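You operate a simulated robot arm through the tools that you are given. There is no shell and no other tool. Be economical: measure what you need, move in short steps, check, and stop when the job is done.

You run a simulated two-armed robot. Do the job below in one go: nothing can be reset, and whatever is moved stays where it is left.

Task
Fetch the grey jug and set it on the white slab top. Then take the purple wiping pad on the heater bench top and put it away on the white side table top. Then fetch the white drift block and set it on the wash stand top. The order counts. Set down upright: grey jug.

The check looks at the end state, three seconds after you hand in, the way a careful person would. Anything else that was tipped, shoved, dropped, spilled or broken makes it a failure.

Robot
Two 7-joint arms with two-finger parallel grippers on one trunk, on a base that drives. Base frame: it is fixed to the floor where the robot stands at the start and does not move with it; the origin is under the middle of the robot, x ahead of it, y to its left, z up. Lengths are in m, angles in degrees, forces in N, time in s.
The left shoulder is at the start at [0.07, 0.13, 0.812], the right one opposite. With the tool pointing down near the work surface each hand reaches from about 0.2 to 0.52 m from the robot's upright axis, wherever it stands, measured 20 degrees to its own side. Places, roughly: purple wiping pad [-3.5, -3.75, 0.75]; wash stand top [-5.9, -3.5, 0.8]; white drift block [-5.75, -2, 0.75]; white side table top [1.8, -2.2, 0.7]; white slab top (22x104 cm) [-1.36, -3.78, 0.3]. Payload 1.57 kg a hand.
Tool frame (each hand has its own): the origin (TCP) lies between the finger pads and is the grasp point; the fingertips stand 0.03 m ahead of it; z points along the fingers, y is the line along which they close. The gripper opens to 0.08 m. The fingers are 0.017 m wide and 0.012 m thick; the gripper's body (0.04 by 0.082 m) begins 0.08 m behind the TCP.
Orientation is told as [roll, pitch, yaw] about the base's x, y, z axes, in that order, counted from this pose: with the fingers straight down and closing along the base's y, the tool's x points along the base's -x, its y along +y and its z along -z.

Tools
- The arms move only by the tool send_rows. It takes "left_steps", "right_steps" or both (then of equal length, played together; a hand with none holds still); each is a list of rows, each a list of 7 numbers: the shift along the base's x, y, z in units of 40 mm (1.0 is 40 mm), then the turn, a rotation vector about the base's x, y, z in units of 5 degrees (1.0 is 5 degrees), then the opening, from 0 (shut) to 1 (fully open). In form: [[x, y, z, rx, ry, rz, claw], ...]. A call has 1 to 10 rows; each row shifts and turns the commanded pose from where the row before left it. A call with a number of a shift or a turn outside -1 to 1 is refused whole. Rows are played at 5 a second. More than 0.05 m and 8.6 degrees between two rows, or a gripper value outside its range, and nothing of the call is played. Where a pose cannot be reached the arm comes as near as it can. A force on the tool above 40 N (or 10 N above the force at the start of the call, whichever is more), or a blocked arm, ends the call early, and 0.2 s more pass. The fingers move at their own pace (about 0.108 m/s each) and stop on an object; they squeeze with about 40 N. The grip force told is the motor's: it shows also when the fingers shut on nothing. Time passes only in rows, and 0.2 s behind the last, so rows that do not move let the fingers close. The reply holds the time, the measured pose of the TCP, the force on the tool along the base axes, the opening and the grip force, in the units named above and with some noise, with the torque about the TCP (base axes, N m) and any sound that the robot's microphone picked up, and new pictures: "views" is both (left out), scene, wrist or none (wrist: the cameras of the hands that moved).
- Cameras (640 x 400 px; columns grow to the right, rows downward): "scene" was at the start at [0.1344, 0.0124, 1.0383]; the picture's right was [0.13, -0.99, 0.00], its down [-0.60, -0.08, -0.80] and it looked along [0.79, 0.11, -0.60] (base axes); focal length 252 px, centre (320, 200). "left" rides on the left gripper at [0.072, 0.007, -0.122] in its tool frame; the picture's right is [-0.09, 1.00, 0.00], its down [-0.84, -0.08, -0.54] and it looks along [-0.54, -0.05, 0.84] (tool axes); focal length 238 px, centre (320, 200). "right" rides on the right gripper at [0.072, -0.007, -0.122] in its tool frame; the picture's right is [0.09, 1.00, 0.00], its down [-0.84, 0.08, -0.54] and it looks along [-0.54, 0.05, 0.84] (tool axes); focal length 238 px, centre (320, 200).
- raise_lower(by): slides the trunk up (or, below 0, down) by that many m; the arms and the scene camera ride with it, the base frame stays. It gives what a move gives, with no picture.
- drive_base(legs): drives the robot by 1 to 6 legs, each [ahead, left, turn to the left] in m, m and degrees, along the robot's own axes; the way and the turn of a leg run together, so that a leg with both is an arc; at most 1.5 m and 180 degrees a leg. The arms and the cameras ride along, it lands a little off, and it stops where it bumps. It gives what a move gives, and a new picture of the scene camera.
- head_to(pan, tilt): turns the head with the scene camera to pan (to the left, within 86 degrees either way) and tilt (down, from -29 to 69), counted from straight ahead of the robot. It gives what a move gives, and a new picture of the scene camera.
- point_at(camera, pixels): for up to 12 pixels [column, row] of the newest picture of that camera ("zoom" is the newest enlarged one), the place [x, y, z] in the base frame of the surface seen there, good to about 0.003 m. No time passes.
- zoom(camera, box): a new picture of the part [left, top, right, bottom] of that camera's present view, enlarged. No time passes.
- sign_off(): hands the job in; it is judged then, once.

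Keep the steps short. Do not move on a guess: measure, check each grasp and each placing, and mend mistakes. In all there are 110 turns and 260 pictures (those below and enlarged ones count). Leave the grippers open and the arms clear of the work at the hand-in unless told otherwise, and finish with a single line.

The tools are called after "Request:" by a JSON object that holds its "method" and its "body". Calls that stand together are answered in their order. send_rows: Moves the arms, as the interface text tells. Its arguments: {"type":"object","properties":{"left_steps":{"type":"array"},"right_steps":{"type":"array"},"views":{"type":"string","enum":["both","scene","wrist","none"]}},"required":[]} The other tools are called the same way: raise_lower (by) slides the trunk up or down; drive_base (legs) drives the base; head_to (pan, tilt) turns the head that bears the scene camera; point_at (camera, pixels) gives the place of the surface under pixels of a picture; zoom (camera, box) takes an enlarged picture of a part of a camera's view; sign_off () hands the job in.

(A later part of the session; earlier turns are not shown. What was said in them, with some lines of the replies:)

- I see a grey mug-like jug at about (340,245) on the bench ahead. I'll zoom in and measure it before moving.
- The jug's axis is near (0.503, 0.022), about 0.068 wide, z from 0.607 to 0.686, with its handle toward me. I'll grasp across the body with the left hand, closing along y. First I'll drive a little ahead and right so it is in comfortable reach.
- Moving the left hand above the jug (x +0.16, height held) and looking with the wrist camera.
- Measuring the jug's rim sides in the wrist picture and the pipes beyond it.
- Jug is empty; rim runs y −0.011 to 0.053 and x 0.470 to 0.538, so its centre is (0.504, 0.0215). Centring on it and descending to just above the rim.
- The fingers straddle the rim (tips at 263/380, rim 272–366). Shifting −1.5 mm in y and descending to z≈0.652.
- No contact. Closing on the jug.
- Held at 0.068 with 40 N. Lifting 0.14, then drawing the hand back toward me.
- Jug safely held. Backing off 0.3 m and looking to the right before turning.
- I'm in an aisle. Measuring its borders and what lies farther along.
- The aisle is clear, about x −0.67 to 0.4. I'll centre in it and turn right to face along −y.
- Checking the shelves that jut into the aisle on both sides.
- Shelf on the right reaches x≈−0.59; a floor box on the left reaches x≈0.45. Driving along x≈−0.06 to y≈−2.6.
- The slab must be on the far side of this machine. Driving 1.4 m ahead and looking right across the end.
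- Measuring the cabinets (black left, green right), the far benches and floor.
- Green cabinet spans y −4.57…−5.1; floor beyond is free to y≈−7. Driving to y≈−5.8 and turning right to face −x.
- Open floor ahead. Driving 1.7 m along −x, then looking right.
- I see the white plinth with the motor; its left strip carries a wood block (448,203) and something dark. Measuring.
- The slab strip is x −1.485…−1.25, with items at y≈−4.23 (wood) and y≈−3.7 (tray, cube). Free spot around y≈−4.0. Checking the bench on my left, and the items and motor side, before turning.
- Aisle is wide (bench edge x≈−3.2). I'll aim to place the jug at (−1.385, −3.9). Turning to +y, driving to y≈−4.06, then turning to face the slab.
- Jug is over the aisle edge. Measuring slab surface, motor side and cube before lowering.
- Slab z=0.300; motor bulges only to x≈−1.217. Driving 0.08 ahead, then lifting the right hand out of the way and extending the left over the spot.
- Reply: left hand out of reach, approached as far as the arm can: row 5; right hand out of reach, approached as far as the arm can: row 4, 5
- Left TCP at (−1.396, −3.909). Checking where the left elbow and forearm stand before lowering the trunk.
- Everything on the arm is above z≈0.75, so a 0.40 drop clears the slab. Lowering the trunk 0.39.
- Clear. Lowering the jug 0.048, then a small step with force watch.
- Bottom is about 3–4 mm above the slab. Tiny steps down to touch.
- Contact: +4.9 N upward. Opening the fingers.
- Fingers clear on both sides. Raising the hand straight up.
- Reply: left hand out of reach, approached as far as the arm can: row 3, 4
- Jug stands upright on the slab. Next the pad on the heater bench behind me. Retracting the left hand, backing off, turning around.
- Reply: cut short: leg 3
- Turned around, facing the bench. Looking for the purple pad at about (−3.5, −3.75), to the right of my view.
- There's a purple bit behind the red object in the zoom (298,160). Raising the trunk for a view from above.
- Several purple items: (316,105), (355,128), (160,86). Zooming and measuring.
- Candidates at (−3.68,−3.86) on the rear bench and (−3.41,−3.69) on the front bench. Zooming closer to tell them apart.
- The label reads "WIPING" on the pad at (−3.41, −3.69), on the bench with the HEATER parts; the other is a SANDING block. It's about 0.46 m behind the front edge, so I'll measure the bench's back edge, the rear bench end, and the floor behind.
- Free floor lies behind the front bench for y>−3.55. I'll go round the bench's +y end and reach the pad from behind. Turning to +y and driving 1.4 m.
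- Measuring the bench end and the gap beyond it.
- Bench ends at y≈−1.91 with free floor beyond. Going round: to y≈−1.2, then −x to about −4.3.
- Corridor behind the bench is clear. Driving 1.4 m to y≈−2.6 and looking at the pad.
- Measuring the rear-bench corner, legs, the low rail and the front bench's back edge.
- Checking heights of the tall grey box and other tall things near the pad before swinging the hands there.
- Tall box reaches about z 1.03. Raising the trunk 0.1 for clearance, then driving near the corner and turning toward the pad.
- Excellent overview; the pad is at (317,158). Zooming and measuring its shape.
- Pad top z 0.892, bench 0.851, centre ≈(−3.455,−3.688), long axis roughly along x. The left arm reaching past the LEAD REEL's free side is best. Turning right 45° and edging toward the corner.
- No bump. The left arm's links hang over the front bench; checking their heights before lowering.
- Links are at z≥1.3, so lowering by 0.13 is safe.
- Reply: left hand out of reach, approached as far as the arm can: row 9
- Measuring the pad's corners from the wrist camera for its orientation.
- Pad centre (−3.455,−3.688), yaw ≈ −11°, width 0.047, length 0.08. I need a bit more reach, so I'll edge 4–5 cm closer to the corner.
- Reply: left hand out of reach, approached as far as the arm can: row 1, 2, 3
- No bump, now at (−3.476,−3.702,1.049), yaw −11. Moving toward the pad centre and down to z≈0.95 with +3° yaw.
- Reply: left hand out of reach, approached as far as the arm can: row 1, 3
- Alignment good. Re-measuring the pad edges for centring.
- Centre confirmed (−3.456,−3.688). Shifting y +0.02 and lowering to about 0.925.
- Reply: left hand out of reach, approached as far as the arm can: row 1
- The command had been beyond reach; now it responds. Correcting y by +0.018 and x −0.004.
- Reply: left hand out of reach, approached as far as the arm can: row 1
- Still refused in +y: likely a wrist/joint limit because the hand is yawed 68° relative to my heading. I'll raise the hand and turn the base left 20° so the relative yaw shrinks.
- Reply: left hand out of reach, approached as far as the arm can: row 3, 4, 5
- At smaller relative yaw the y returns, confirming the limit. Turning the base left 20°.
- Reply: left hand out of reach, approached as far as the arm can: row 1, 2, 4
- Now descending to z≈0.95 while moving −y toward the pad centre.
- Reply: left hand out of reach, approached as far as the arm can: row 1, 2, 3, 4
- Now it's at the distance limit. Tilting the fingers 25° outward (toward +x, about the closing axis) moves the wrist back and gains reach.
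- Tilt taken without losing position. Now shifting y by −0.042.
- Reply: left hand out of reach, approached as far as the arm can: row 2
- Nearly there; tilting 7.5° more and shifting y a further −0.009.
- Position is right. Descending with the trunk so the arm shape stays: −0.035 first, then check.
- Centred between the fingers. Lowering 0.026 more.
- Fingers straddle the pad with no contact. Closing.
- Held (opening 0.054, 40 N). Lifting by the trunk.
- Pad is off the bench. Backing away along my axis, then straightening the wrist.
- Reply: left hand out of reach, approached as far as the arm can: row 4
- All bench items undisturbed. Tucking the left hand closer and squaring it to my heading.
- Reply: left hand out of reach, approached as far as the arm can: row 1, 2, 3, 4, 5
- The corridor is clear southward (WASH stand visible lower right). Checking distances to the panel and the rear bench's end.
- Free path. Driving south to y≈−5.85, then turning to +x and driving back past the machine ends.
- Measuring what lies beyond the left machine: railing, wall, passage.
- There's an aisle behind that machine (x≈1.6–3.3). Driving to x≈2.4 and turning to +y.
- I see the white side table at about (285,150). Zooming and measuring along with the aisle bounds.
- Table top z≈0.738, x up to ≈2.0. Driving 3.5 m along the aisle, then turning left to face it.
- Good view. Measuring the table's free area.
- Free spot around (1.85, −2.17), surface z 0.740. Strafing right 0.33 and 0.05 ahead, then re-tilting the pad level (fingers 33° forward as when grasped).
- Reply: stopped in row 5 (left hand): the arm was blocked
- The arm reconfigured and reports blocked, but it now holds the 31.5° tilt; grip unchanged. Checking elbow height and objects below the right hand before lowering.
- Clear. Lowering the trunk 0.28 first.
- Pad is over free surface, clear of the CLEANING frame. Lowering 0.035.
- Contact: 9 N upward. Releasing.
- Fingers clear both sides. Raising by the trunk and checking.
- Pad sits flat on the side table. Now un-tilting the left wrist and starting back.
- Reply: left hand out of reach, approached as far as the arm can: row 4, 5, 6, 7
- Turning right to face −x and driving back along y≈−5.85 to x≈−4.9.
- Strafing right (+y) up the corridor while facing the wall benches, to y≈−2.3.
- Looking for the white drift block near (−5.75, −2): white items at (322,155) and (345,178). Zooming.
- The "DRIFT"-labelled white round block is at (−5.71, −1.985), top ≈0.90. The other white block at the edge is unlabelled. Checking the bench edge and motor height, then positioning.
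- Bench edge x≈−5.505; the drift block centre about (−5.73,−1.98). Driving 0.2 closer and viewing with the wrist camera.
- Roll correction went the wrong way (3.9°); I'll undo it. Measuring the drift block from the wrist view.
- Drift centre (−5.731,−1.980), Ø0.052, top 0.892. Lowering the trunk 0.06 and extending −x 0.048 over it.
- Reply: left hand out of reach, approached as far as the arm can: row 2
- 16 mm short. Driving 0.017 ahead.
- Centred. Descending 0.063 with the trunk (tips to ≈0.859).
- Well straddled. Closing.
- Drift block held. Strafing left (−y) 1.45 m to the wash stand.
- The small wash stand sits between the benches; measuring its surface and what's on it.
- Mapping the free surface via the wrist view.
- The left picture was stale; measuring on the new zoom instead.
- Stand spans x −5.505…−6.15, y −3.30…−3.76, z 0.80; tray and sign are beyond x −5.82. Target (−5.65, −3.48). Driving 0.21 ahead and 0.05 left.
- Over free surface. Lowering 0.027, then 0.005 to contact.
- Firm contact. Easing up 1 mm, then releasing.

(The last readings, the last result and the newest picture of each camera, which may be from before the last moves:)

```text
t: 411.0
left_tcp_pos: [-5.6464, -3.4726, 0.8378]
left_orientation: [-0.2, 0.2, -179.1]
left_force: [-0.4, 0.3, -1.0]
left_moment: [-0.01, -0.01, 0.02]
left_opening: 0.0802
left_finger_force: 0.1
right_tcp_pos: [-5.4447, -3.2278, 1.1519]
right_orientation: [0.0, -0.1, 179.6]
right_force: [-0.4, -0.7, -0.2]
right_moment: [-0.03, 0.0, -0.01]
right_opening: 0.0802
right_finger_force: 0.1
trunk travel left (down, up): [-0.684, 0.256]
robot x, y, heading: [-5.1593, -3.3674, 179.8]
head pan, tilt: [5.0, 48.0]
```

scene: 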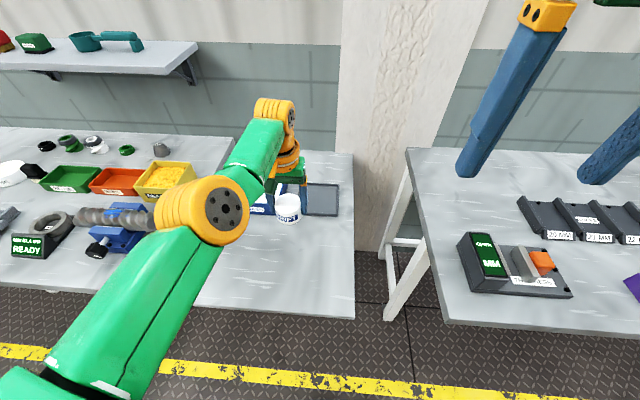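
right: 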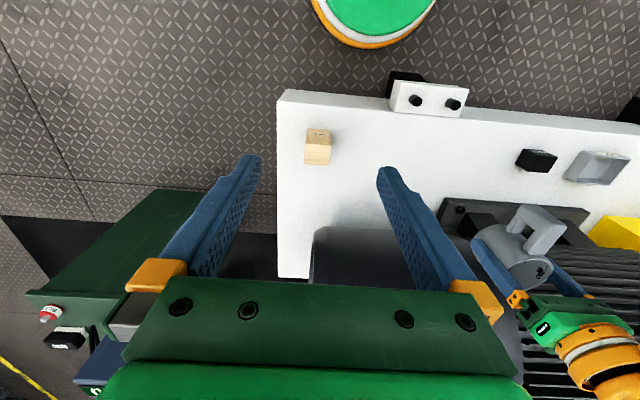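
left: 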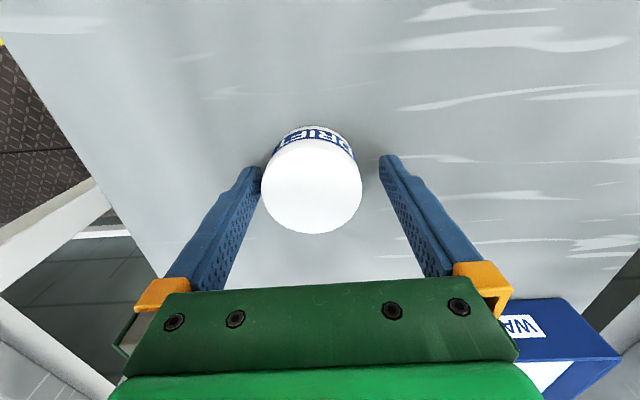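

The block sits near the left finger; shifting the hand +y 5 mm to clear, then raising.

Request:
{"method": "send_rows", "body": {"left_steps": [[0, 0.12, 0, 0, 0, 0, 1], [0, 0, 0, 0, 0, 0, 1]], "views": "wrist"}}

Request:
{"method": "raise_lower", "body": {"by": 0.2}}

Request:
{"method": "drive_base", "body": {"legs": [[-0.35, 0, 0]]}}

Request:
{"method": "zoom", "body": {"camera": "scene", "box": [200, 100, 400, 260]}}

```text
t: 411.6
left_tcp_pos: [-5.6455, -3.4682, 0.838]
left_orientation: [-0.1, 0.2, -179.2]
left_force: [0.2, 0.5, 0.2]
left_moment: [0.0, 0.0, 0.02]
left_opening: 0.0801
left_finger_force: 0.2
right_tcp_pos: [-5.447, -3.2267, 1.1521]
right_orientation: [0.0, -0.1, 179.7]
right_force: [-0.1, -0.1, 1.3]
right_moment: [0.01, -0.02, -0.02]
right_opening: 0.0799
right_finger_force: 0.0
trunk travel left (down, up): [-0.684, 0.256]
robot x, y, heading: [-5.1606, -3.3685, 179.6]
head pan, tilt: [5.0, 48.0]
```

left: 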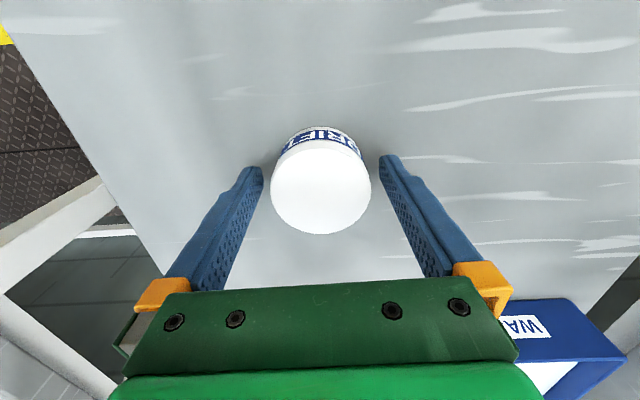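

```text
t: 413.8
left_tcp_pos: [-5.6455, -3.467, 1.0376]
left_orientation: [-0.2, 0.2, -179.3]
left_force: [0.5, -0.2, 0.4]
left_moment: [0.02, 0.01, 0.0]
left_opening: 0.08
left_finger_force: 0.0
right_tcp_pos: [-5.446, -3.2274, 1.3522]
right_orientation: [-0.2, -0.1, 179.7]
right_force: [-0.3, -1.4, 0.7]
right_moment: [0.02, 0.02, 0.01]
right_opening: 0.0801
right_finger_force: 0.1
trunk travel left (down, up): [-0.884, 0.056]
robot x, y, heading: [-5.1626, -3.3647, 179.6]
head pan, tilt: [5.0, 48.0]
```

```text
t: 416.1
left_tcp_pos: [-5.2983, -3.4715, 1.0367]
left_orientation: [-0.2, 0.3, -179.0]
left_force: [-0.5, 0.0, 0.1]
left_moment: [0.01, -0.01, -0.02]
left_opening: 0.0799
left_finger_force: 0.1
right_tcp_pos: [-5.0996, -3.2298, 1.3506]
right_orientation: [-0.1, 0.0, 180.0]
right_force: [-0.6, 0.0, 0.4]
right_moment: [-0.01, -0.01, -0.01]
right_opening: 0.08
right_finger_force: 0.1
trunk travel left (down, up): [-0.884, 0.056]
robot x, y, heading: [-4.814, -3.368, 179.8]
head pan, tilt: [5.0, 48.0]
```

scene: 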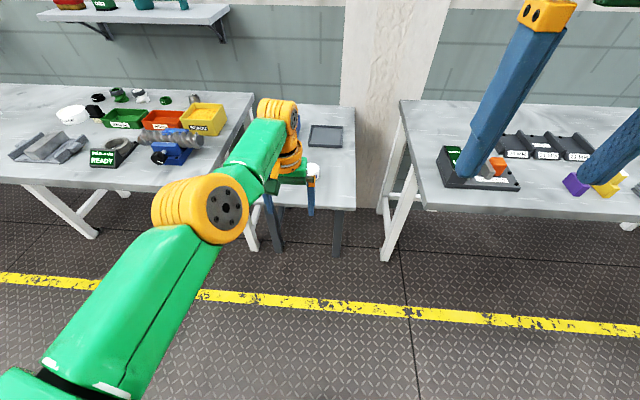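

```text
2.50 times, centred on (300, 180) of scene
```

zoom: 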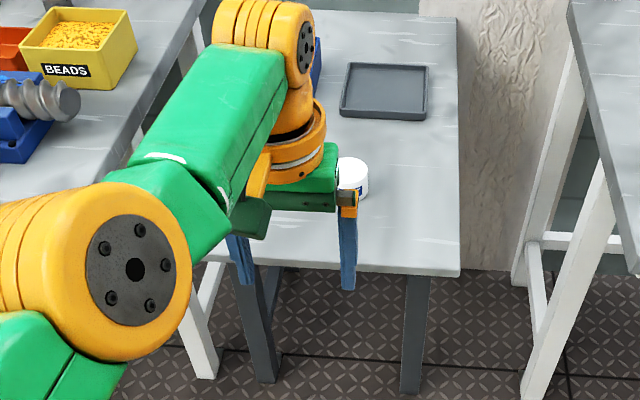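

The drift block stands on the wash stand. As a last check I'll look back at the jug on the slab: moving to the open space and turning round.

Request:
{"method": "drive_base", "body": {"legs": [[0, -0.5, 0], [0, 0, -90], [0, 0, -90]]}}

Request:
{"method": "head_to", "body": {"pan": -17, "tilt": 20}}

Request:
{"method": "zoom", "body": {"camera": "scene", "box": [220, 100, 420, 240]}}

```text
t: 426.6
left_tcp_pos: [-4.3213, -2.7807, 1.0375]
left_orientation: [-0.2, 0.2, 0.0]
left_force: [0.3, 0.0, 0.7]
left_moment: [0.0, 0.0, 0.05]
left_opening: 0.0802
left_finger_force: 0.1
right_tcp_pos: [-4.5253, -3.0179, 1.3522]
right_orientation: [-0.1, -0.1, -1.3]
right_force: [-0.5, 0.8, -0.2]
right_moment: [-0.01, 0.04, -0.01]
right_opening: 0.08
right_finger_force: 0.0
trunk travel left (down, up): [-0.884, 0.056]
robot x, y, heading: [-4.8088, -2.8735, -1.1]
head pan, tilt: [5.0, 48.0]
```

scene: 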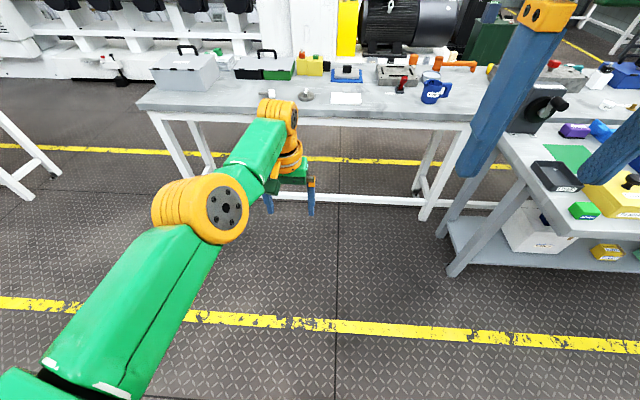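

```text
t: 427.6
left_tcp_pos: [-4.3233, -2.7811, 1.0373]
left_orientation: [-0.3, 0.1, 0.0]
left_force: [0.1, -0.2, 0.4]
left_moment: [-0.01, -0.02, 0.0]
left_opening: 0.0802
left_finger_force: 0.1
right_tcp_pos: [-4.5265, -3.0187, 1.3516]
right_orientation: [-0.1, -0.2, -1.2]
right_force: [0.6, -0.7, 0.6]
right_moment: [0.0, -0.02, -0.01]
right_opening: 0.08
right_finger_force: 0.0
trunk travel left (down, up): [-0.884, 0.056]
robot x, y, heading: [-4.8073, -2.8765, -0.9]
head pan, tilt: [-17.0, 20.0]
```

scene: 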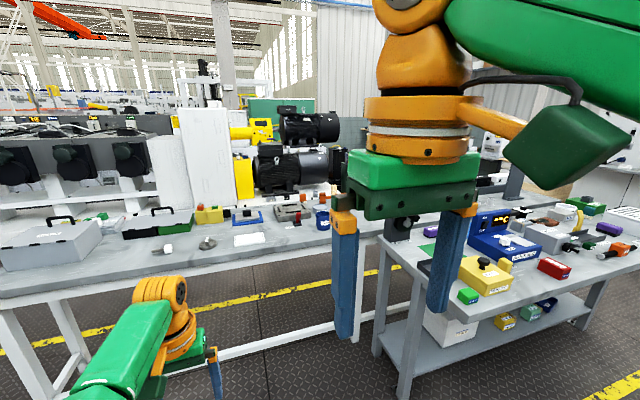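

```text
2.86 times, centred on (320, 170) of scene
```

zoom: 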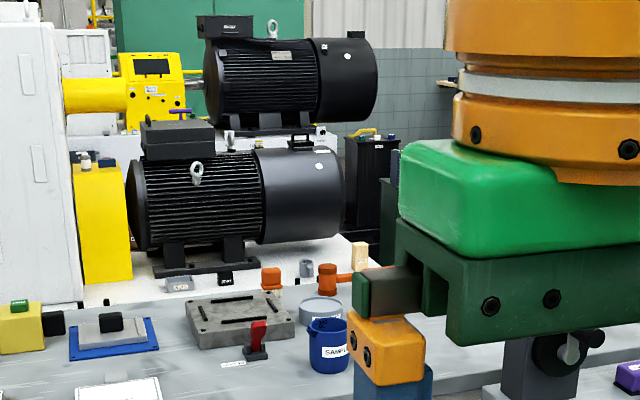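

The jug is visible, upright on the slab beside the wood block (zoom 306,268). All three objects are placed, the grippers are open and the arms are clear, so I'm handing in.

Request:
{"method": "sign_off", "body": {}}

```text
The job is handed in.
```

The grey jug is upright on the white slab, the purple wiping pad is on the white side table, and the white drift block is on the wash stand, done in that order.
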